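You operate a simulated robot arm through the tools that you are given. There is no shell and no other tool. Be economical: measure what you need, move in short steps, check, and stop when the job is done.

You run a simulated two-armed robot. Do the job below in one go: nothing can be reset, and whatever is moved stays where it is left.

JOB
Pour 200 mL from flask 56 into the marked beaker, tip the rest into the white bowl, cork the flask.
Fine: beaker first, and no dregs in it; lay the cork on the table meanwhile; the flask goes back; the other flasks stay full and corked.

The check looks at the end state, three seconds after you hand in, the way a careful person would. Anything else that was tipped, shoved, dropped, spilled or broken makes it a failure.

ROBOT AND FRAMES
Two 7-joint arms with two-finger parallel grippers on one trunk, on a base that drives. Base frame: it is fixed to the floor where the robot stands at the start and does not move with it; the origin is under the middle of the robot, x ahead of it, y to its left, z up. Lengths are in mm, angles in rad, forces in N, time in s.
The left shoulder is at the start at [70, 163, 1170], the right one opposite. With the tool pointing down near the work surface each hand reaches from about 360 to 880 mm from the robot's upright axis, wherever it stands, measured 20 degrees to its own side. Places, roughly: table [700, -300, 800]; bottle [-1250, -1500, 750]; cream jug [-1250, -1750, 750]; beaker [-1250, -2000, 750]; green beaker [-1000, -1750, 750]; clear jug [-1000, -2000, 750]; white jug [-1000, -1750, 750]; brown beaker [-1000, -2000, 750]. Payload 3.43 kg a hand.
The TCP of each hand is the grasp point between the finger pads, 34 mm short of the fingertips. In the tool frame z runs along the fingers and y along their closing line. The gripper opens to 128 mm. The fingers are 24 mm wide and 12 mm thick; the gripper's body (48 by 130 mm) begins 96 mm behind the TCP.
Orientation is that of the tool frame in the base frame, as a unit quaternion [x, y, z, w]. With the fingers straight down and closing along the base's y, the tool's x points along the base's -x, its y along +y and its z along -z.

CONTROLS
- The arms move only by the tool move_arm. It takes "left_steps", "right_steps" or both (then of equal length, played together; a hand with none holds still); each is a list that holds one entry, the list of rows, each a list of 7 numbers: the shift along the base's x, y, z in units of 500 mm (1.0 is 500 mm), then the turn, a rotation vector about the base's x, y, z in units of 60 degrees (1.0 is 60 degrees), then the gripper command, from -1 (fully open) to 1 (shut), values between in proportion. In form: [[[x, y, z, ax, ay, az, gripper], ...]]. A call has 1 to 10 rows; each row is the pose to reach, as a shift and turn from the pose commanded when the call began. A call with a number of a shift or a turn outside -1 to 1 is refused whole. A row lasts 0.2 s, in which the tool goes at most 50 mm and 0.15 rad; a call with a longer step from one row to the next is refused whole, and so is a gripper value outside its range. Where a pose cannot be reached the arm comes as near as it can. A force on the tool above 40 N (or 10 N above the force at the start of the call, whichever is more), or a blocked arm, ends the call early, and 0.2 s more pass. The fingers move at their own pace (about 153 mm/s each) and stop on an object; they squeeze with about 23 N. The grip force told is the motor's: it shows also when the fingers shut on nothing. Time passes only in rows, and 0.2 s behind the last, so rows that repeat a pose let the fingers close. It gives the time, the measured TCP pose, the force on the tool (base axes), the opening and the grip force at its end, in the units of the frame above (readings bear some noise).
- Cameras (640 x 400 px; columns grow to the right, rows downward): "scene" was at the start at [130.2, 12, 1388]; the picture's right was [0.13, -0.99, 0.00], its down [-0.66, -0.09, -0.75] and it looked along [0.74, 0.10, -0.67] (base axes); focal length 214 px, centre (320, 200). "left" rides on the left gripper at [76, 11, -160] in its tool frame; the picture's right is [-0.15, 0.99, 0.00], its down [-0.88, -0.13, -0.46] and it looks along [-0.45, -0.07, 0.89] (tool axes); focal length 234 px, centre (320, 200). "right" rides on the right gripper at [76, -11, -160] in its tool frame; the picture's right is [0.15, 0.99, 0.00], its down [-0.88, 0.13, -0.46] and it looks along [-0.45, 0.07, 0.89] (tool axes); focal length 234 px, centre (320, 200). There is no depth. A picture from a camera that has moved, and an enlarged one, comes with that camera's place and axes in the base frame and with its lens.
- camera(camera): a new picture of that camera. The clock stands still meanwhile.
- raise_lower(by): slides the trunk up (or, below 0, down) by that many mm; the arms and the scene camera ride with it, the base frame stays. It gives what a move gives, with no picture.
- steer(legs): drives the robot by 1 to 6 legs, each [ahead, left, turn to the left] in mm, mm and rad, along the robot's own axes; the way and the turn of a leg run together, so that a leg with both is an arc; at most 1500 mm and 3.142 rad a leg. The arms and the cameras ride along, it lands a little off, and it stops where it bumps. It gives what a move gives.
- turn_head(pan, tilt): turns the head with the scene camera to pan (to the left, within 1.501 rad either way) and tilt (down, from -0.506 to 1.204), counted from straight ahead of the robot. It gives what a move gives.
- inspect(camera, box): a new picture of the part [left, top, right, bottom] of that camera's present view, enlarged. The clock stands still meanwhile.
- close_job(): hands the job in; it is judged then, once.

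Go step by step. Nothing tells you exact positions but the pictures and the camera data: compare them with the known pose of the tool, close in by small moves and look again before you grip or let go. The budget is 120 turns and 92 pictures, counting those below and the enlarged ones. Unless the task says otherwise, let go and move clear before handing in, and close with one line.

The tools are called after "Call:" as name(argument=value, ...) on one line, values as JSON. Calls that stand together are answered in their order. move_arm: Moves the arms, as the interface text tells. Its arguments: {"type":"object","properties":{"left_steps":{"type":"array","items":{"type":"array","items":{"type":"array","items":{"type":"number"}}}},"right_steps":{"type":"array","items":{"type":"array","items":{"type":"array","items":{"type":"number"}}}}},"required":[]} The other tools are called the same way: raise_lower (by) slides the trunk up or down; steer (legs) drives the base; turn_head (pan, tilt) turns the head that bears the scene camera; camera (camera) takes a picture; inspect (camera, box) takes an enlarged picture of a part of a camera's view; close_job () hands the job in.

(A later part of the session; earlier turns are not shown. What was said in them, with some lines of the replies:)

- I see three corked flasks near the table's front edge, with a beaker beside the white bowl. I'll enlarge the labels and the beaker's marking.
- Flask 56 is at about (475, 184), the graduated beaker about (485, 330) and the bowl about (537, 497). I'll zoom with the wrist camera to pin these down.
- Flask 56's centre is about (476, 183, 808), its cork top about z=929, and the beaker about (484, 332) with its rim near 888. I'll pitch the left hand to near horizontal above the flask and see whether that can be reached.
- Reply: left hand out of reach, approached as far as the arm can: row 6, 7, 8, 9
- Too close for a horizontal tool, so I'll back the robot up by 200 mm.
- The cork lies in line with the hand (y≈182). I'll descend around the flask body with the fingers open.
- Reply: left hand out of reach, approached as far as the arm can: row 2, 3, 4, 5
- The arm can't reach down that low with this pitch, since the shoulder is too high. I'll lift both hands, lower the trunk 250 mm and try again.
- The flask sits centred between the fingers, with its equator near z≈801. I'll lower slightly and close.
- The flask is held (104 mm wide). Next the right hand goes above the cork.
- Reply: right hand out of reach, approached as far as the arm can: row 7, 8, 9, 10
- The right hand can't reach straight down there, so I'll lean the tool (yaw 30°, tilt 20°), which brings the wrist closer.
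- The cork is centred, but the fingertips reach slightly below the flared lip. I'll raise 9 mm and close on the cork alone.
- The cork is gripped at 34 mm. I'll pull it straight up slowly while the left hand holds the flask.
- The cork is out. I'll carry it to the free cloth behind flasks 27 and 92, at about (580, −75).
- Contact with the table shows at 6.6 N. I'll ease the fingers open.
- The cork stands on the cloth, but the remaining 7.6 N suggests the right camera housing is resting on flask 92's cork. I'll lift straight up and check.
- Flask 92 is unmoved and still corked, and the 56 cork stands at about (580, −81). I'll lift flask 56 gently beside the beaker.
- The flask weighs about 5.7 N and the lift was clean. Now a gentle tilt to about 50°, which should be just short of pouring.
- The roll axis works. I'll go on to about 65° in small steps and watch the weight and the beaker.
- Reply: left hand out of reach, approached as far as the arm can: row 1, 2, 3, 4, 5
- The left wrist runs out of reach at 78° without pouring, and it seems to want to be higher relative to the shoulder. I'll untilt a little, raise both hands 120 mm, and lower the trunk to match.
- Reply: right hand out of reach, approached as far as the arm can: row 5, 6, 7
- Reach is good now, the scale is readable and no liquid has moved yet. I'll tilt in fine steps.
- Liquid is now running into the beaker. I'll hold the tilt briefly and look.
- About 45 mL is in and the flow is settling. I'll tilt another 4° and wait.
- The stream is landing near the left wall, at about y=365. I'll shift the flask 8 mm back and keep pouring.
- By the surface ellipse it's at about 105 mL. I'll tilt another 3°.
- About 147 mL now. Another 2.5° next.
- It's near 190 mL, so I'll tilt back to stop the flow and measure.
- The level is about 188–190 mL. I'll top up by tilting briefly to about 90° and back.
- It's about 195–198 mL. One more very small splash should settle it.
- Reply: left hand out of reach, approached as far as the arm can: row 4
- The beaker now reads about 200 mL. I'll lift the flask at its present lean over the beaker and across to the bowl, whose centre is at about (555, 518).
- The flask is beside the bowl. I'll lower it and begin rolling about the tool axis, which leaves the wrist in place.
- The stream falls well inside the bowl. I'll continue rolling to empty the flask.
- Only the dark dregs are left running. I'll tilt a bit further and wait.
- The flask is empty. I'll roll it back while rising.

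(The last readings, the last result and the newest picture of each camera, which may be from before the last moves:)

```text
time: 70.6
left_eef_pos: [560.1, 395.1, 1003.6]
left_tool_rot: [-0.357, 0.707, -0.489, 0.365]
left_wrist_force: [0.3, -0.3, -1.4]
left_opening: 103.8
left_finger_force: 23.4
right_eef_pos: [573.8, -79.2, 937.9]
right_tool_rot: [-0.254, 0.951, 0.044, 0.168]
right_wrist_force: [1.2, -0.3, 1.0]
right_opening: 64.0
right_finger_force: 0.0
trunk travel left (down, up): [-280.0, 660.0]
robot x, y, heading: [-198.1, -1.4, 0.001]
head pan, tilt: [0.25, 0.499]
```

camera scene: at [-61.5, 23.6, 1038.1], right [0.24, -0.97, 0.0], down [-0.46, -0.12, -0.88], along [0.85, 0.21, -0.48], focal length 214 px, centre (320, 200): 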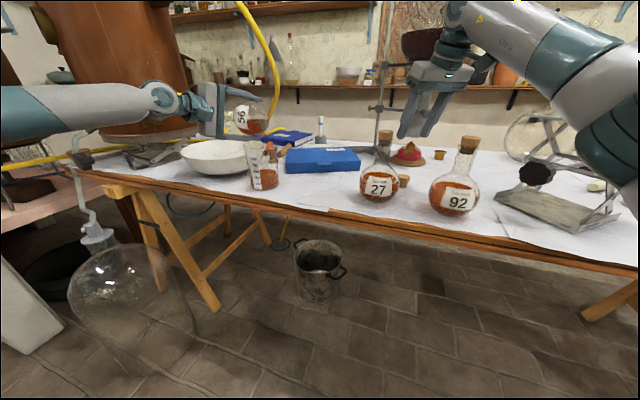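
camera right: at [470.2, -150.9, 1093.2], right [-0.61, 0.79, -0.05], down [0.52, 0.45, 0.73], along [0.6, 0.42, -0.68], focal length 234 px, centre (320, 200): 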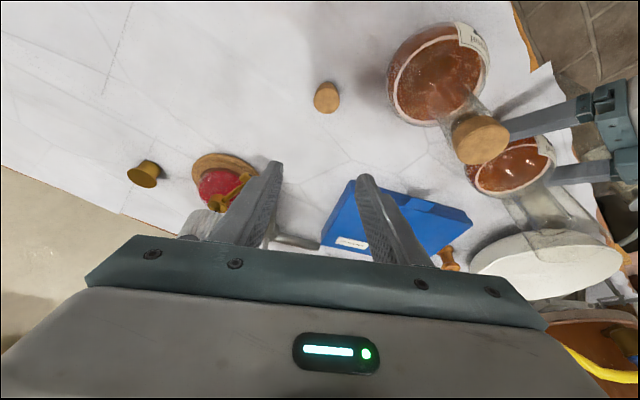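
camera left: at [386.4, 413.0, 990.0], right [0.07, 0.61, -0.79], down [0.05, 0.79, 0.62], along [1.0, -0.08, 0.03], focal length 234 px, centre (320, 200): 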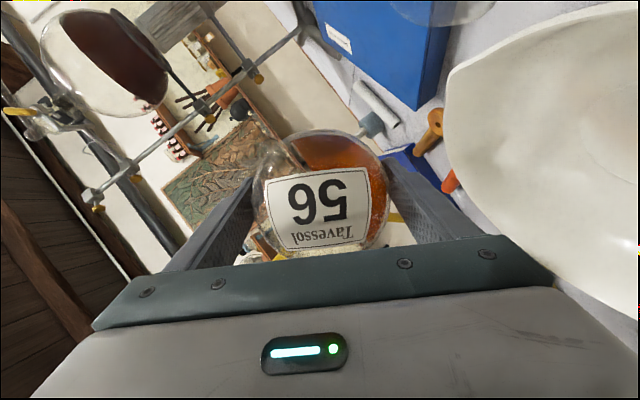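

Call:
move_arm(left_steps=[[[0, 0, 0, 0.1, -0.05, -0.03, 1], [0, 0, 0, 0.2, -0.1, -0.06, 1], [0, 0, 0.0, 0.25, -0.124, -0.074, 1], [0, 0, 0.0, 0.25, -0.124, -0.074, 1]]])

Call:
move_arm(left_steps=[[[0, 0, 0, 0.1, 0, 0, 1], [0, 0, 0, 0.2, 0, 0, 1], [0, 0, 0.0, 0.3, 0, 0, 1], [0, 0, 0, 0.4, 0, 0, 1], [0, 0, 0, 0.5, 0, 0, 1], [0, 0, 0, 0.6, 0, 0, 1], [0, 0, 0, 0.7, 0, 0, 1], [0, 0, 0, 0.8, 0, 0, 1], [0, 0, 0, 0.9, 0, 0, 1], [0, 0, 0, 0.985, 0, 0, 1]]])

```text
time: 71.6
left_eef_pos: [560.1, 393.1, 1002.5]
left_tool_rot: [-0.248, 0.753, -0.428, 0.435]
left_wrist_force: [-0.2, -0.4, -1.1]
left_opening: 103.7
left_finger_force: 22.9
right_eef_pos: [573.7, -79.9, 936.8]
right_tool_rot: [-0.254, 0.951, 0.045, 0.168]
right_wrist_force: [0.8, -0.1, 0.0]
right_opening: 64.3
right_finger_force: 0.0
trunk travel left (down, up): [-280.0, 660.0]
robot x, y, heading: [-201.2, -0.8, 0.004]
head pan, tilt: [0.25, 0.499]
```

```text
time: 73.8
left_eef_pos: [560.1, 393.5, 1001.4]
left_tool_rot: [-0.001, 0.867, -0.002, 0.499]
left_wrist_force: [-0.1, 0.3, -1.3]
left_opening: 103.9
left_finger_force: 23.3
right_eef_pos: [573.2, -79.5, 938.2]
right_tool_rot: [-0.255, 0.951, 0.045, 0.168]
right_wrist_force: [0.3, 0.1, 0.5]
right_opening: 64.1
right_finger_force: 0.1
trunk travel left (down, up): [-280.0, 660.0]
robot x, y, heading: [-196.2, -1.1, -0.0]
head pan, tilt: [0.25, 0.499]
```

Upright again. I'll carry the flask back above its old spot and part way down.

Call:
move_arm(left_steps=[[[-0.03, -0.075, 0, 0, 0, 0, 1], [-0.06, -0.15, 0, 0, 0, 0, 1], [-0.09, -0.225, 0, 0, 0, 0, 1], [-0.12, -0.3, 0, 0, 0, 0, 1], [-0.15, -0.375, 0, 0, 0, 0, 1], [-0.168, -0.416, 0, 0, 0, 0, 1], [-0.168, -0.416, -0.08, 0, 0, 0, 1], [-0.168, -0.416, -0.16, 0, 0, 0, 1], [-0.168, -0.416, -0.24, 0, 0, 0, 1], [-0.168, -0.416, -0.31, 0, 0, 0, 1]]])

Call:
camera(camera="scene")

```text
time: 76.0
left_eef_pos: [478.3, 187.2, 846.6]
left_tool_rot: [-0.002, 0.867, -0.003, 0.499]
left_wrist_force: [-0.6, -0.3, -1.1]
left_opening: 103.7
left_finger_force: 22.8
right_eef_pos: [573.9, -79.8, 937.1]
right_tool_rot: [-0.254, 0.951, 0.045, 0.168]
right_wrist_force: [1.0, 0.0, 0.5]
right_opening: 64.1
right_finger_force: 0.1
trunk travel left (down, up): [-280.0, 660.0]
robot x, y, heading: [-198.1, -2.4, -0.006]
head pan, tilt: [0.25, 0.499]
```

```text
27 pictures are left
camera scene: at [-61.3, 23.5, 1038.1], right [0.24, -0.97, 0.0], down [-0.46, -0.12, -0.88], along [0.85, 0.21, -0.48], focal length 214 px, centre (320, 200)
```

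scene: 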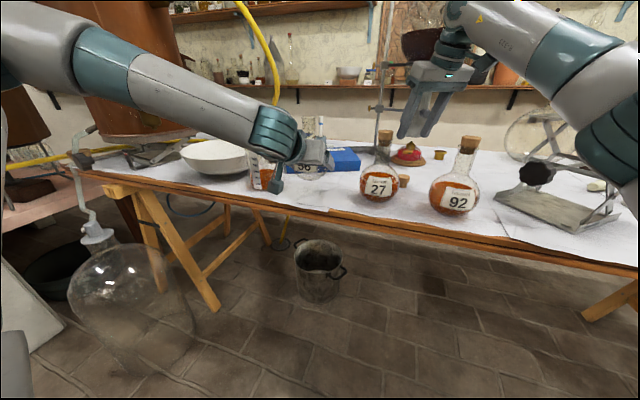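

Call:
move_arm(left_steps=[[[-0.003, -0.003, -0.05, 0, 0, 0, 1], [-0.003, -0.003, -0.078, 0, 0, 0, 1], [-0.003, -0.003, -0.084, 0, 0, 0, 1], [-0.003, -0.003, -0.088, 0, 0, 0, 1], [-0.003, -0.003, -0.089, 0, 0, 0, 1], [-0.003, -0.003, -0.089, 0, 0, 0, 1]]])

Call:
inspect(camera="scene", box=[240, 110, 368, 220])

Call:
camera(camera="left")

```text
time: 77.4
left_eef_pos: [474.2, 183.7, 802.8]
left_tool_rot: [-0.001, 0.866, -0.003, 0.501]
left_wrist_force: [3.7, -0.2, 6.1]
left_opening: 103.6
left_finger_force: 23.0
right_eef_pos: [572.6, -79.3, 937.0]
right_tool_rot: [-0.254, 0.951, 0.045, 0.168]
right_wrist_force: [0.4, -0.9, 0.4]
right_opening: 63.9
right_finger_force: 0.1
trunk travel left (down, up): [-280.0, 660.0]
robot x, y, heading: [-197.6, 2.0, -0.0]
head pan, tilt: [0.25, 0.499]
```

```text
3.64 times, centred on (304, 165) of scene
camera zoom: at [-62.2, 23.1, 1038.3], right [0.24, -0.97, 0.0], down [-0.46, -0.12, -0.88], along [0.85, 0.21, -0.48], focal length 780 px, centre (378, 327)
```

zoom: 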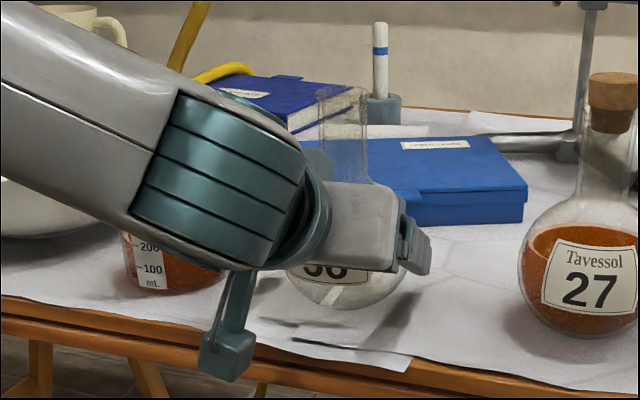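

```text
25 pictures are left
camera left: at [297.5, 195.2, 816.0], right [0.07, 0.99, 0.12], down [0.04, -0.13, 0.99], along [1.0, -0.07, -0.05], focal length 234 px, centre (320, 200)
```

left: 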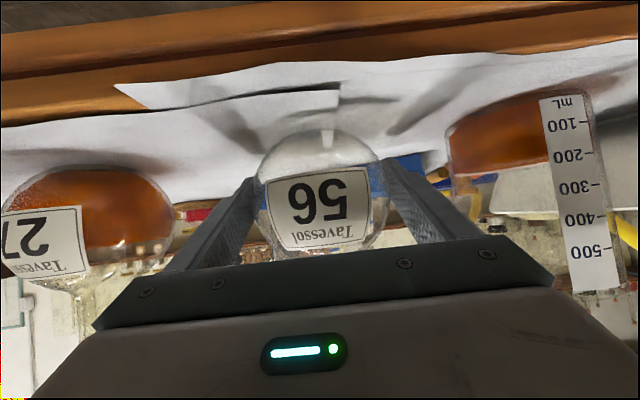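

The flask stands at its old place. The right arm needs a higher shoulder to cork it, so I'll open the left hand, raise the trunk 120 mm, then bring the left hand back down and grip again.

Call:
move_arm(left_steps=[[[0, 0, 0, 0, 0, 0, 0.2], [0, 0, 0, 0, 0, 0, -0.7], [0, 0, 0, 0, 0, 0, -1], [0, 0, 0, 0, 0, 0, -1]]])

Call:
raise_lower(by=120)

Call:
camera(camera="scene")

```text
time: 78.4
left_eef_pos: [474.0, 183.7, 802.6]
left_tool_rot: [-0.002, 0.867, -0.002, 0.499]
left_wrist_force: [0.1, 0.3, -1.1]
left_opening: 127.9
left_finger_force: 0.0
right_eef_pos: [573.8, -79.8, 937.6]
right_tool_rot: [-0.254, 0.952, 0.045, 0.167]
right_wrist_force: [0.3, -0.7, -0.1]
right_opening: 64.0
right_finger_force: 0.1
trunk travel left (down, up): [-280.0, 660.0]
robot x, y, heading: [-197.4, 1.9, 0.001]
head pan, tilt: [0.25, 0.499]
```

```text
time: 79.9
left_eef_pos: [473.7, 184.3, 922.6]
left_tool_rot: [-0.002, 0.866, -0.001, 0.499]
left_wrist_force: [-0.5, -0.2, -0.1]
left_opening: 127.9
left_finger_force: 0.0
right_eef_pos: [574.8, -80.0, 1057.2]
right_tool_rot: [-0.253, 0.952, 0.045, 0.169]
right_wrist_force: [0.7, 0.5, -0.3]
right_opening: 64.2
right_finger_force: 0.1
trunk travel left (down, up): [-400.0, 540.0]
robot x, y, heading: [-195.9, -5.6, 0.003]
head pan, tilt: [0.25, 0.499]
```

```text
24 pictures are left
camera scene: at [-61.6, 23.3, 1158.1], right [0.24, -0.97, 0.0], down [-0.46, -0.12, -0.88], along [0.85, 0.21, -0.48], focal length 214 px, centre (320, 200)
```

scene: 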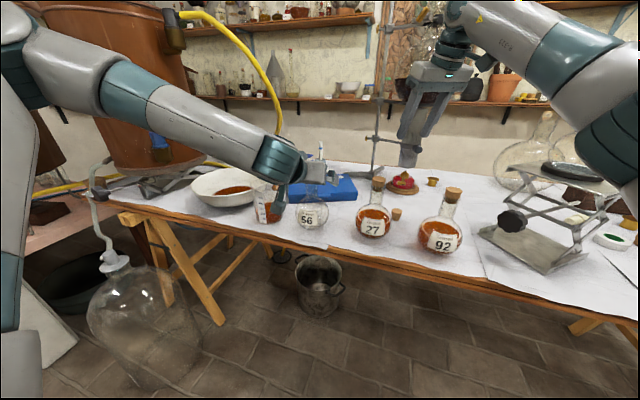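

Call:
move_arm(left_steps=[[[0, 0, -0.07, 0, 0, 0, -1], [0, 0, -0.14, 0, 0, 0, -1], [0, 0, -0.2, 0, 0, 0, -1], [0, 0, -0.24, 0, 0, 0, -1], [0, 0, -0.24, 0, 0, 0, -0.5], [0, 0, -0.24, 0, 0, 0, 1], [0, 0, -0.24, 0, 0, 0, 1], [0, 0, -0.24, 0, 0, 0, 1]]], right_steps=[[[0, 0, -0.02, 0, 0, -0.1, 0], [0, 0, -0.05, 0, 0, -0.2, 0], [0, 0, -0.08, 0, 0, -0.3, 0], [0, 0, -0.11, 0, 0, -0.4, 0], [0, 0, -0.14, 0, 0, -0.5, 0], [0, 0, -0.17, 0, 0, -0.5, 0], [0, 0, -0.2, 0, 0, -0.5, 0], [0, 0, -0.2, 0, 0, -0.5, 0]]])

Call:
camera(camera="right")

```text
time: 81.7
left_eef_pos: [473.4, 186.0, 802.0]
left_tool_rot: [-0.002, 0.867, -0.001, 0.499]
left_wrist_force: [0.8, 0.2, 0.4]
left_opening: 103.8
left_finger_force: 22.9
right_eef_pos: [573.6, -79.1, 960.3]
right_tool_rot: [0.001, 0.985, 0.0, 0.173]
right_wrist_force: [0.0, 0.1, -0.4]
right_opening: 64.0
right_finger_force: 0.1
trunk travel left (down, up): [-400.0, 540.0]
robot x, y, heading: [-197.2, 0.5, -0.002]
head pan, tilt: [0.25, 0.499]
```

```text
23 pictures are left
camera right: at [446.6, -89.2, 1084.1], right [-0.14, 0.99, -0.05], down [0.67, 0.13, 0.73], along [0.73, 0.07, -0.68], focal length 234 px, centre (320, 200)
```

right: 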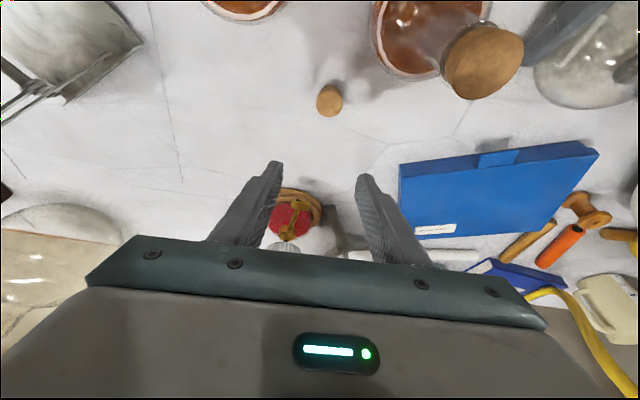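

Call:
move_arm(right_steps=[[[-0.005, 0.005, -0.08, 0, 0, 0, 0], [-0.01, 0.01, -0.16, 0, 0, 0, 0], [-0.011, 0.01, -0.23, 0, 0, 0, 0], [-0.011, 0.01, -0.25, 0, 0, 0, 0], [-0.011, 0.01, -0.25, 0, 0, 0, 0]]])

Call:
inspect(camera="right", box=[200, 70, 440, 220])

```text
time: 82.9
left_eef_pos: [474.2, 186.3, 802.5]
left_tool_rot: [-0.002, 0.866, -0.002, 0.499]
left_wrist_force: [-0.5, -0.8, -0.1]
left_opening: 104.0
left_finger_force: 22.8
right_eef_pos: [567.7, -72.4, 834.4]
right_tool_rot: [0.001, 0.985, 0.0, 0.174]
right_wrist_force: [1.1, -0.2, 1.2]
right_opening: 64.2
right_finger_force: 0.0
trunk travel left (down, up): [-400.0, 540.0]
robot x, y, heading: [-197.1, -2.4, 0.0]
head pan, tilt: [0.25, 0.499]
```

```text
2.67 times, centred on (320, 145) of right
camera zoom: at [442.1, -83.1, 958.2], right [-0.14, 0.99, -0.05], down [0.67, 0.13, 0.73], along [0.73, 0.07, -0.68], focal length 624 px, centre (320, 347)
```

zoom: 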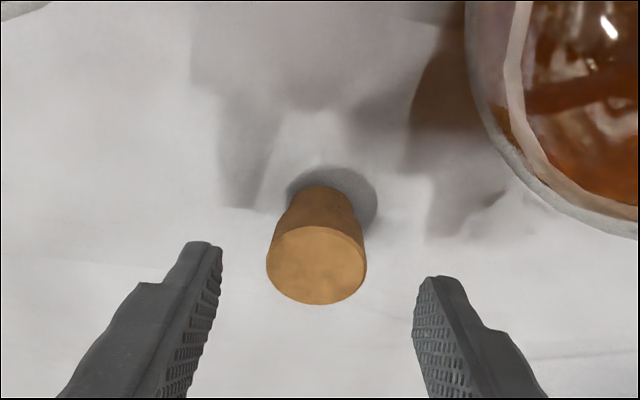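

Call:
move_arm(right_steps=[[[0, 0, -0.02, 0, 0, 0, 0], [0, 0, -0.036, 0, 0, 0, 0], [0, 0, -0.036, 0, 0, 0, 0.3], [0, 0, -0.036, 0, 0, 0, 1], [0, 0, -0.036, 0, 0, 0, 1], [0, 0, -0.036, 0, 0, 0, 1]]])

Call:
inspect(camera="right", box=[240, 110, 400, 210])

```text
time: 84.3
left_eef_pos: [474.2, 185.7, 801.6]
left_tool_rot: [-0.002, 0.867, -0.002, 0.499]
left_wrist_force: [0.2, -0.1, -0.1]
left_opening: 104.2
left_finger_force: 23.1
right_eef_pos: [568.5, -72.9, 815.1]
right_tool_rot: [0.002, 0.985, -0.001, 0.173]
right_wrist_force: [0.0, -0.3, 0.5]
right_opening: 30.3
right_finger_force: 22.9
trunk travel left (down, up): [-400.0, 540.0]
robot x, y, heading: [-198.3, 1.0, 0.002]
head pan, tilt: [0.25, 0.499]
```

```text
4.00 times, centred on (320, 160) of right
camera zoom: at [442.0, -83.7, 939.2], right [-0.14, 0.99, -0.05], down [0.67, 0.13, 0.73], along [0.73, 0.07, -0.68], focal length 937 px, centre (320, 360)
```

zoom: 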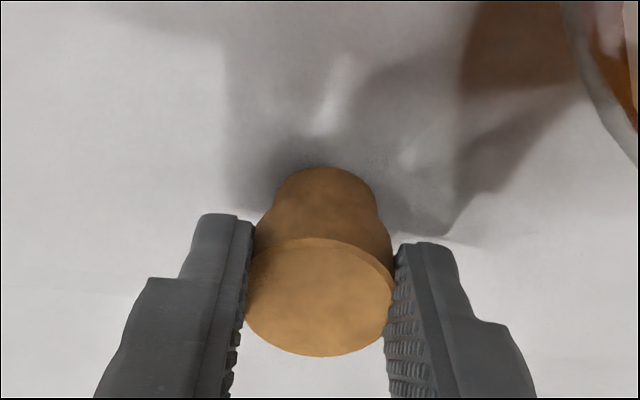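

The cork is held again. I'll lift it, yaw back 30°, and bring it above the flask mouth.

Call:
move_arm(right_steps=[[[0, 0, 0.05, 0, 0, 0, 1], [0, 0, 0.14, 0, 0, 0, 1], [0, 0, 0.235, 0, 0, 0, 1], [0, 0, 0.33, 0, 0, 0, 1], [-0.02, 0.06, 0.4, 0, 0, 0.1, 1], [-0.055, 0.15, 0.41, 0, 0, 0.2, 1], [-0.09, 0.24, 0.41, 0, 0, 0.3, 1], [-0.125, 0.33, 0.41, 0, 0, 0.4, 1], [-0.16, 0.42, 0.41, 0, 0, 0.5, 1], [-0.195, 0.505, 0.41, 0, 0, 0.5, 1]]])

Call:
camera(camera="right")

Call:
inspect(camera="scene", box=[230, 110, 358, 190])

```text
time: 86.5
left_eef_pos: [472.8, 186.3, 803.2]
left_tool_rot: [-0.002, 0.866, -0.003, 0.5]
left_wrist_force: [0.3, -0.1, 0.0]
left_opening: 103.8
left_finger_force: 23.5
right_eef_pos: [470.7, 178.6, 1017.4]
right_tool_rot: [-0.254, 0.951, 0.046, 0.167]
right_wrist_force: [0.0, -0.1, -0.3]
right_opening: 30.1
right_finger_force: 23.0
trunk travel left (down, up): [-400.0, 540.0]
robot x, y, heading: [-197.6, 0.6, 0.0]
head pan, tilt: [0.25, 0.499]
```

```text
20 pictures are left
camera right: at [367.2, 107.9, 1141.8], right [-0.61, 0.79, -0.05], down [0.52, 0.45, 0.73], along [0.6, 0.42, -0.68], focal length 234 px, centre (320, 200)
```

right: 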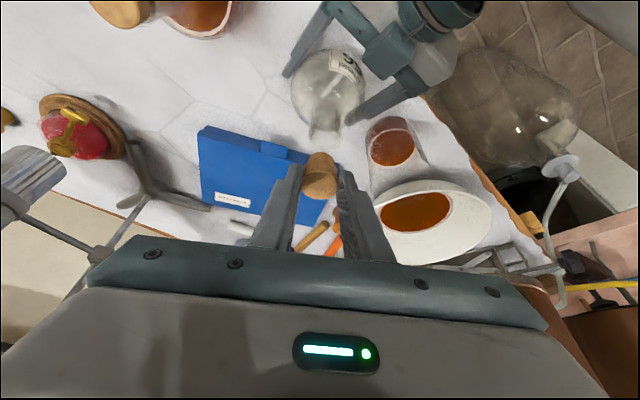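

```text
5.00 times, centred on (294, 150) of scene
camera zoom: at [-62.1, 24.7, 1158.2], right [0.24, -0.97, 0.0], down [-0.46, -0.12, -0.88], along [0.85, 0.21, -0.48], focal length 1072 px, centre (450, 450)
```

zoom: 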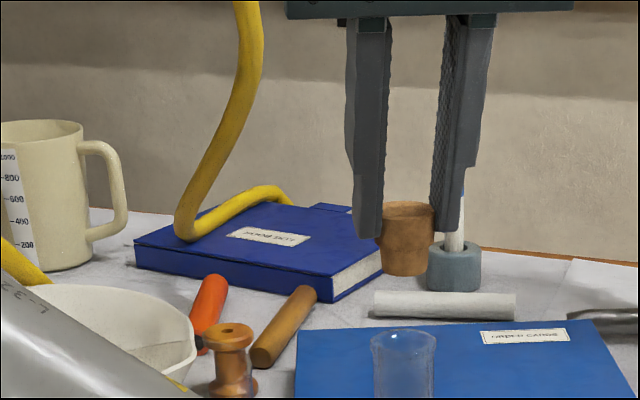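

Call:
inspect(camera="right", box=[260, 100, 388, 210])

```text
3.64 times, centred on (324, 155) of right
camera zoom: at [367.2, 107.9, 1141.8], right [-0.61, 0.79, -0.05], down [0.52, 0.45, 0.73], along [0.6, 0.42, -0.68], focal length 852 px, centre (306, 364)
```

zoom: 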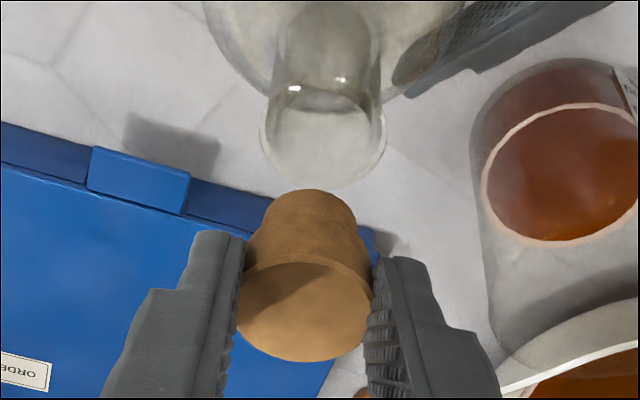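

The cork needs to shift about (+3, +2) mm to line up with the mouth. I'll lower it to just above the lip and look again.

Call:
move_arm(right_steps=[[[0.003, 0.002, -0.02, 0, 0, 0, 1], [0.006, 0.004, -0.05, 0, 0, 0, 1], [0.006, 0.004, -0.07, 0, 0, 0, 1], [0.006, 0.004, -0.07, 0, 0, 0, 1], [0.006, 0.004, -0.07, 0, 0, 0, 1]]])

Call:
inspect(camera="right", box=[276, 110, 372, 180])

Call:
inspect(camera="scene", box=[266, 130, 346, 190])

```text
time: 87.7
left_eef_pos: [474.8, 185.4, 801.9]
left_tool_rot: [-0.002, 0.867, -0.002, 0.498]
left_wrist_force: [0.6, 0.0, 0.0]
left_opening: 103.9
left_finger_force: 22.7
right_eef_pos: [475.0, 179.3, 984.9]
right_tool_rot: [-0.254, 0.951, 0.045, 0.168]
right_wrist_force: [-0.4, 0.6, -0.2]
right_opening: 30.0
right_finger_force: 23.3
trunk travel left (down, up): [-400.0, 540.0]
robot x, y, heading: [-197.2, 3.6, -0.001]
head pan, tilt: [0.25, 0.499]
```

```text
5.71 times, centred on (324, 145) of right
camera zoom: at [371.0, 107.4, 1109.0], right [-0.61, 0.79, -0.05], down [0.52, 0.45, 0.73], along [0.6, 0.42, -0.68], focal length 1338 px, centre (297, 514)
```

zoom: 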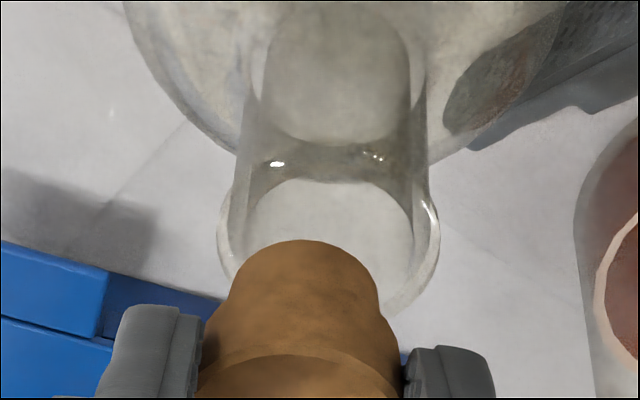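

```text
6.67 times, centred on (306, 160) of scene
camera zoom: at [-61.7, 23.4, 1158.2], right [0.24, -0.97, 0.0], down [-0.46, -0.12, -0.88], along [0.85, 0.21, -0.48], focal length 1430 px, centre (413, 467)
```

zoom: 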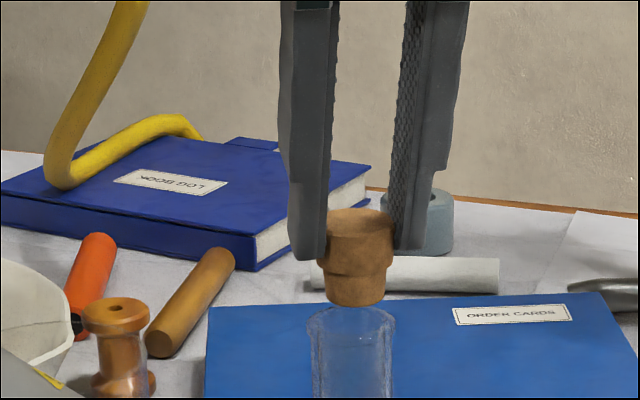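

The cork leans about 7° forward and its tip is about 5 mm too far ahead. I'll correct the lean and the position before lowering.

Call:
move_arm(right_steps=[[[0.001, 0.004, 0, -0.03, 0.055, 0, 1], [0.003, 0.009, 0.0, -0.06, 0.105, 0, 1], [0.003, 0.009, 0, -0.06, 0.105, 0, 1], [0.003, 0.009, 0, -0.06, 0.105, 0, 1]]])

Call:
inspect(camera="right", box=[276, 110, 372, 180])

Call:
inspect(camera="scene", box=[266, 130, 346, 190])

```text
time: 88.7
left_eef_pos: [474.3, 186.8, 801.9]
left_tool_rot: [-0.002, 0.867, -0.002, 0.498]
left_wrist_force: [0.1, 0.0, -0.4]
left_opening: 103.9
left_finger_force: 22.8
right_eef_pos: [475.1, 183.5, 985.4]
right_tool_rot: [-0.257, 0.96, 0.029, 0.107]
right_wrist_force: [0.2, 0.4, -0.2]
right_opening: 29.9
right_finger_force: 23.3
trunk travel left (down, up): [-400.0, 540.0]
robot x, y, heading: [-195.8, 0.6, -0.004]
head pan, tilt: [0.25, 0.499]
```

```text
5.71 times, centred on (324, 145) of right
camera zoom: at [386.2, 120.8, 1123.9], right [-0.62, 0.79, -0.03], down [0.59, 0.49, 0.64], along [0.52, 0.37, -0.77], focal length 1338 px, centre (297, 514)
```

zoom: 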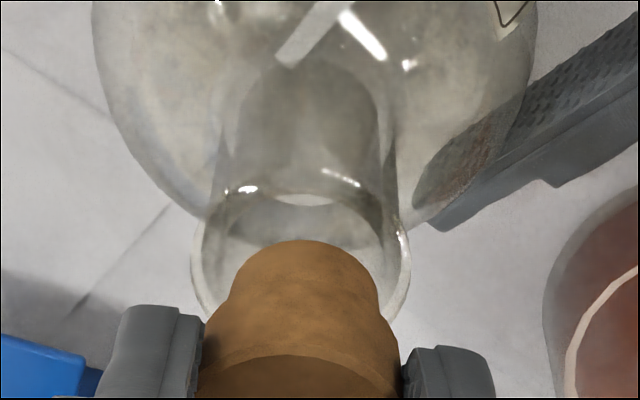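

```text
6.67 times, centred on (306, 160) of scene
camera zoom: at [-61.7, 23.6, 1158.2], right [0.24, -0.97, 0.0], down [-0.46, -0.12, -0.88], along [0.85, 0.21, -0.48], focal length 1430 px, centre (413, 467)
```

zoom: 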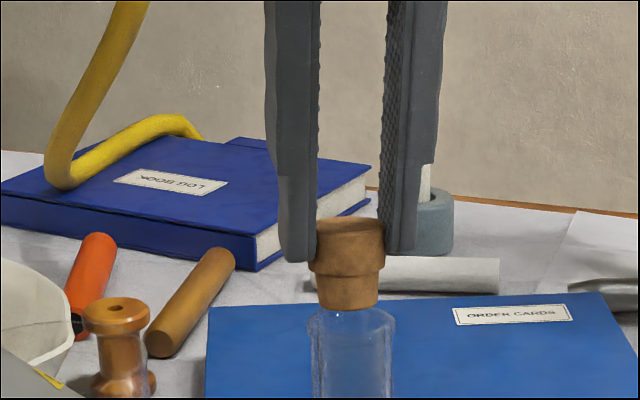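

Call:
move_arm(right_steps=[[[-0.004, -0.0046, 0, 0, 0, 0, 1], [-0.004, -0.0046, -0.008, 0, 0, 0, 1], [-0.004, -0.0046, -0.016, 0, 0, 0, 1], [-0.004, -0.0046, -0.024, 0, 0, 0, 1], [-0.004, -0.0046, -0.03, 0, 0, 0, 1], [-0.004, -0.0046, -0.03, 0, 0, 0, 1]]])

Call:
inspect(camera="scene", box=[266, 130, 346, 190])

Call:
inspect(camera="right", box=[276, 110, 372, 180])

```text
time: 90.1
left_eef_pos: [473.4, 185.5, 802.3]
left_tool_rot: [-0.001, 0.866, -0.004, 0.5]
left_wrist_force: [-3.7, -0.3, 1.0]
left_opening: 103.8
left_finger_force: 22.8
right_eef_pos: [472.1, 181.0, 969.9]
right_tool_rot: [-0.256, 0.96, 0.029, 0.107]
right_wrist_force: [4.0, 0.8, -1.8]
right_opening: 29.9
right_finger_force: 22.8
trunk travel left (down, up): [-400.0, 540.0]
robot x, y, heading: [-200.6, -0.6, -0.003]
head pan, tilt: [0.25, 0.499]
```

```text
6.67 times, centred on (306, 160) of scene
camera zoom: at [-62.0, 23.3, 1158.1], right [0.24, -0.97, 0.0], down [-0.46, -0.12, -0.88], along [0.85, 0.21, -0.48], focal length 1430 px, centre (413, 467)
```

zoom: 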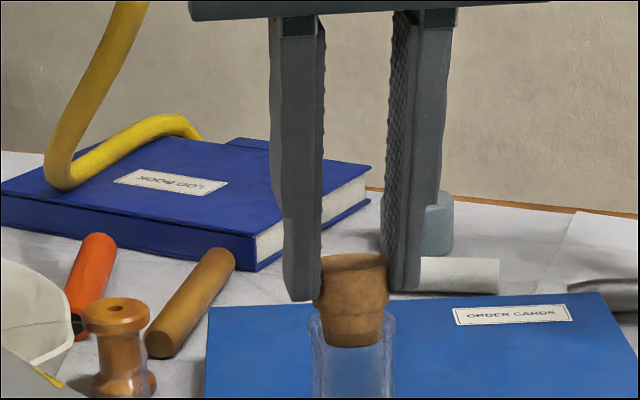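

```text
5.71 times, centred on (324, 145) of right
camera zoom: at [382.8, 118.3, 1108.7], right [-0.62, 0.79, -0.03], down [0.59, 0.49, 0.64], along [0.52, 0.37, -0.77], focal length 1338 px, centre (297, 514)
```

zoom: 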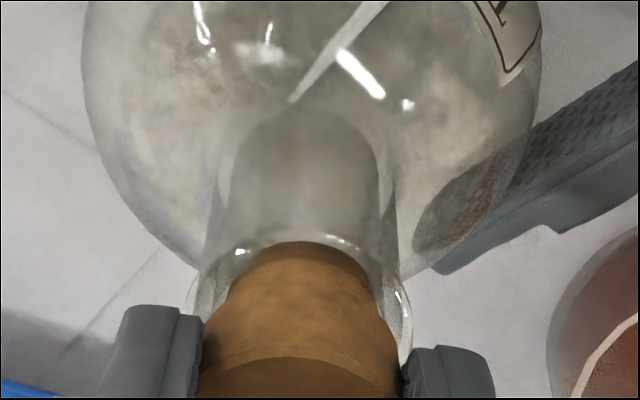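

The cork has entered the neck. A slight x-force shows it rubbing on one side, so I'll ease +1.5 mm in x and press down.

Call:
move_arm(right_steps=[[[0.003, 0.0, -0.004, 0, 0, 0, 1], [0.003, 0.0, -0.012, 0, 0, 0, 1], [0.003, 0.0, -0.02, 0, 0, 0, 1], [0.003, 0.0, -0.026, 0, 0, 0, 1], [0.003, 0.0, -0.03, 0, 0, 0, 1], [0.003, 0.0, -0.03, 0, 0, 0, 1]]])

Call:
inspect(camera="scene", box=[266, 130, 346, 190])

```text
time: 91.5
left_eef_pos: [473.4, 185.7, 802.5]
left_tool_rot: [-0.001, 0.866, -0.003, 0.499]
left_wrist_force: [2.3, 1.9, -9.1]
left_opening: 103.9
left_finger_force: 22.9
right_eef_pos: [473.4, 182.3, 956.3]
right_tool_rot: [-0.256, 0.96, 0.03, 0.107]
right_wrist_force: [-0.5, 1.6, 21.7]
right_opening: 29.8
right_finger_force: 23.1
trunk travel left (down, up): [-400.0, 540.0]
robot x, y, heading: [-193.7, -0.0, 0.001]
head pan, tilt: [0.25, 0.499]
```

```text
6.67 times, centred on (306, 160) of scene
camera zoom: at [-62.6, 23.3, 1158.3], right [0.24, -0.97, 0.0], down [-0.46, -0.12, -0.88], along [0.85, 0.22, -0.48], focal length 1430 px, centre (413, 467)
```

zoom: 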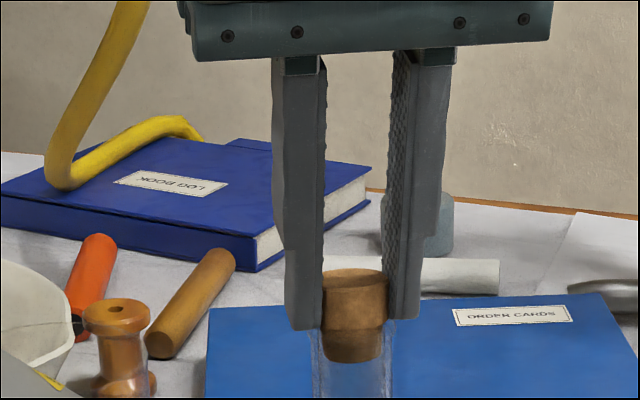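

The cork is seated to its original depth, with 22 N of resistance. I'll let go of it and withdraw the right hand.

Call:
move_arm(right_steps=[[[0, 0, 0, 0, 0, 0, 0.5], [0, 0, 0, 0, 0, 0, 0.3], [0, 0, 0, 0, 0, 0, 0.0], [0, 0, 0, 0, 0, 0, 0.0], [0, 0, 0.05, 0, 0, 0, 0.0], [0, 0, 0.12, 0, 0, 0, 0], [0, 0, 0.18, 0, 0, 0, 0], [0, 0, 0.18, 0, 0, 0, 0]]])

Call:
inspect(camera="scene", box=[246, 130, 374, 230])

```text
time: 93.3
left_eef_pos: [473.7, 185.5, 803.3]
left_tool_rot: [-0.002, 0.866, -0.002, 0.5]
left_wrist_force: [0.3, -0.7, 0.8]
left_opening: 103.9
left_finger_force: 23.3
right_eef_pos: [475.5, 175.9, 1047.9]
right_tool_rot: [-0.253, 0.961, 0.033, 0.11]
right_wrist_force: [0.5, 0.4, -0.1]
right_opening: 64.0
right_finger_force: 0.2
trunk travel left (down, up): [-400.0, 540.0]
robot x, y, heading: [-197.3, 1.3, -0.003]
head pan, tilt: [0.25, 0.499]
```

```text
4.00 times, centred on (310, 180) of scene
camera zoom: at [-61.5, 22.8, 1158.2], right [0.24, -0.97, 0.0], down [-0.46, -0.12, -0.88], along [0.85, 0.21, -0.48], focal length 858 px, centre (360, 280)
```

zoom: 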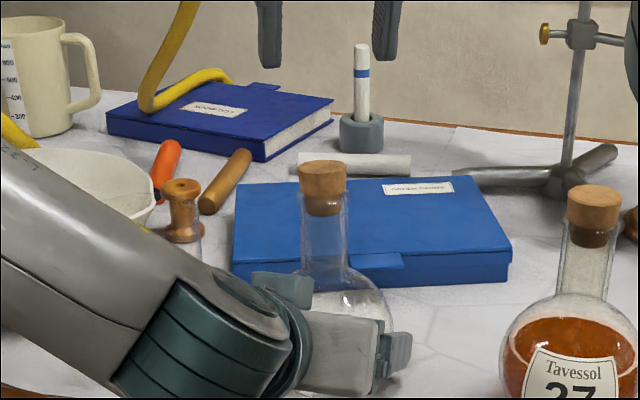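

Corked. I'll move the right hand away, open the left, and lift it straight up.

Call:
move_arm(right_steps=[[[0, -0.06, 0.03, 0, 0, 0, 0], [0, -0.14, 0.04, 0, 0, 0, 0], [0, -0.22, 0.04, 0, 0, 0, 0], [0, -0.3, 0.04, 0, 0, 0, 0], [0, -0.38, 0.04, 0, 0, 0, 0], [0, -0.46, 0.04, 0, 0, 0, 0], [0, -0.5, 0.04, 0, 0, 0, 0]]], left_steps=[[[0, 0, 0, 0, 0, 0, 0.0], [0, 0, 0, 0, 0, 0, -0.8], [0, 0, 0, 0, 0, 0, -1], [0, 0, 0.0, 0, 0, 0, -1], [0, -0.002, 0.03, 0, 0, 0, -1], [0, -0.002, 0.1, 0, 0, 0, -1], [0, -0.002, 0.18, 0, 0, 0, -1]]])

Call:
camera(camera="scene")

```text
time: 94.9
left_eef_pos: [472.9, 182.2, 893.2]
left_tool_rot: [-0.002, 0.866, -0.002, 0.5]
left_wrist_force: [-0.1, 0.1, -0.1]
left_opening: 127.9
left_finger_force: 0.0
right_eef_pos: [473.4, -71.5, 1066.5]
right_tool_rot: [-0.255, 0.961, 0.029, 0.107]
right_wrist_force: [-1.1, -0.4, 0.4]
right_opening: 63.9
right_finger_force: 0.0
trunk travel left (down, up): [-400.0, 540.0]
robot x, y, heading: [-198.8, 4.2, -0.003]
head pan, tilt: [0.25, 0.499]
```

```text
9 pictures are left
camera scene: at [-62.7, 22.8, 1158.3], right [0.24, -0.97, 0.0], down [-0.46, -0.12, -0.88], along [0.85, 0.22, -0.48], focal length 214 px, centre (320, 200)
```

scene: 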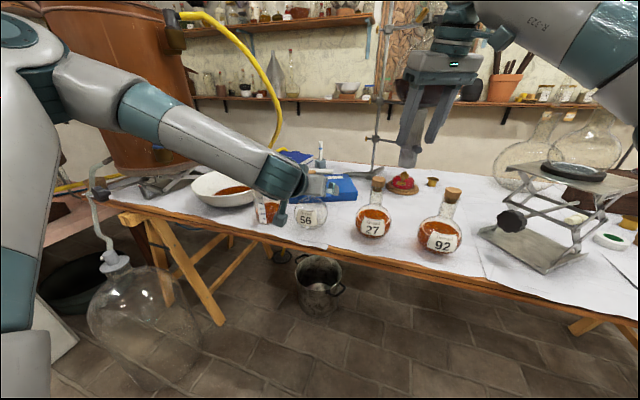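

Flask 56 stands free. I'll raise the left hand well clear and take a final look.

Call:
move_arm(left_steps=[[[0, 0, 0.08, 0, 0, 0, -1], [0, 0, 0.16, 0, 0, 0, -1], [0, 0, 0.24, 0, 0, 0, -1], [-0.06, 0.0, 0.3, 0, 0, 0, -1], [-0.12, 0.0, 0.34, 0, 0, 0, -1], [-0.12, 0.0, 0.34, 0, 0, 0, -1]]])

Call:
camera(camera="scene")

Call:
inspect(camera="scene", box=[180, 150, 340, 250])

```text
time: 96.3
left_eef_pos: [414.1, 184.8, 1063.9]
left_tool_rot: [-0.002, 0.867, -0.002, 0.499]
left_wrist_force: [0.2, 0.7, 0.9]
left_opening: 128.1
left_finger_force: 0.1
right_eef_pos: [475.6, -71.1, 1064.7]
right_tool_rot: [-0.255, 0.961, 0.029, 0.107]
right_wrist_force: [0.1, -0.5, -1.3]
right_opening: 64.1
right_finger_force: 0.0
trunk travel left (down, up): [-400.0, 540.0]
robot x, y, heading: [-197.2, 3.1, 0.0]
head pan, tilt: [0.25, 0.499]
```

```text
8 pictures are left
camera scene: at [-61.2, 23.4, 1158.1], right [0.24, -0.97, 0.0], down [-0.46, -0.12, -0.88], along [0.85, 0.21, -0.48], focal length 214 px, centre (320, 200)
```

scene: 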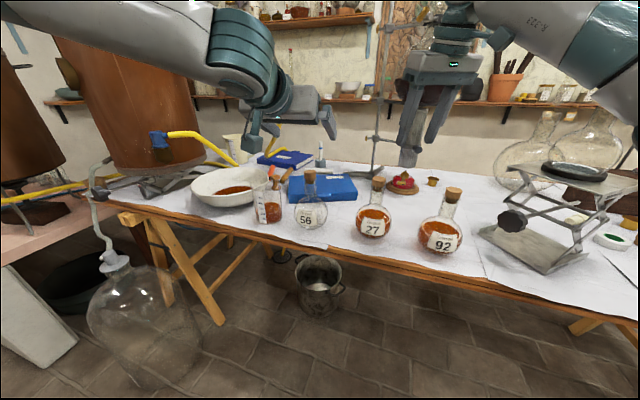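

```text
4.00 times, centred on (260, 200) of scene
camera zoom: at [-61.2, 23.4, 1158.1], right [0.24, -0.97, 0.0], down [-0.46, -0.12, -0.88], along [0.85, 0.21, -0.48], focal length 858 px, centre (560, 200)
```

zoom: 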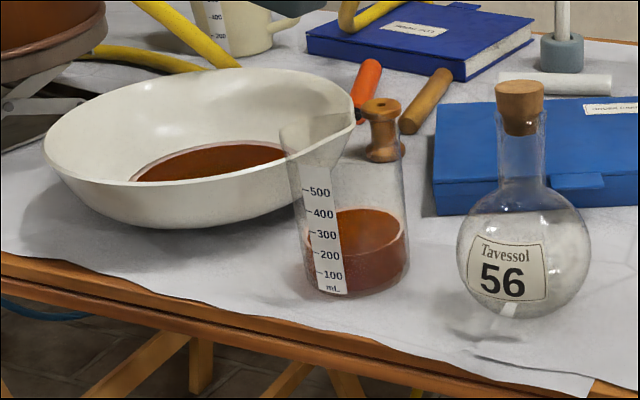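

Beaker reads 200 mL, the rest is in the bowl, flask 56 is back and corked, the other flasks are untouched, and both hands are clear. I'm handing in now.

Call:
close_job()

```text
The job is handed in.
```

The job is handed in: by camera the marked beaker holds about 200 mL from flask 56 (within about 5 mL) with no dregs seen in it, the rest and the dregs are in the white bowl, and flask 56 is corked and back in its place; while I set its cork down, the right hand pressed on what was probably flask 92's cork with about 7 N, but 92 still looks corked and in place.
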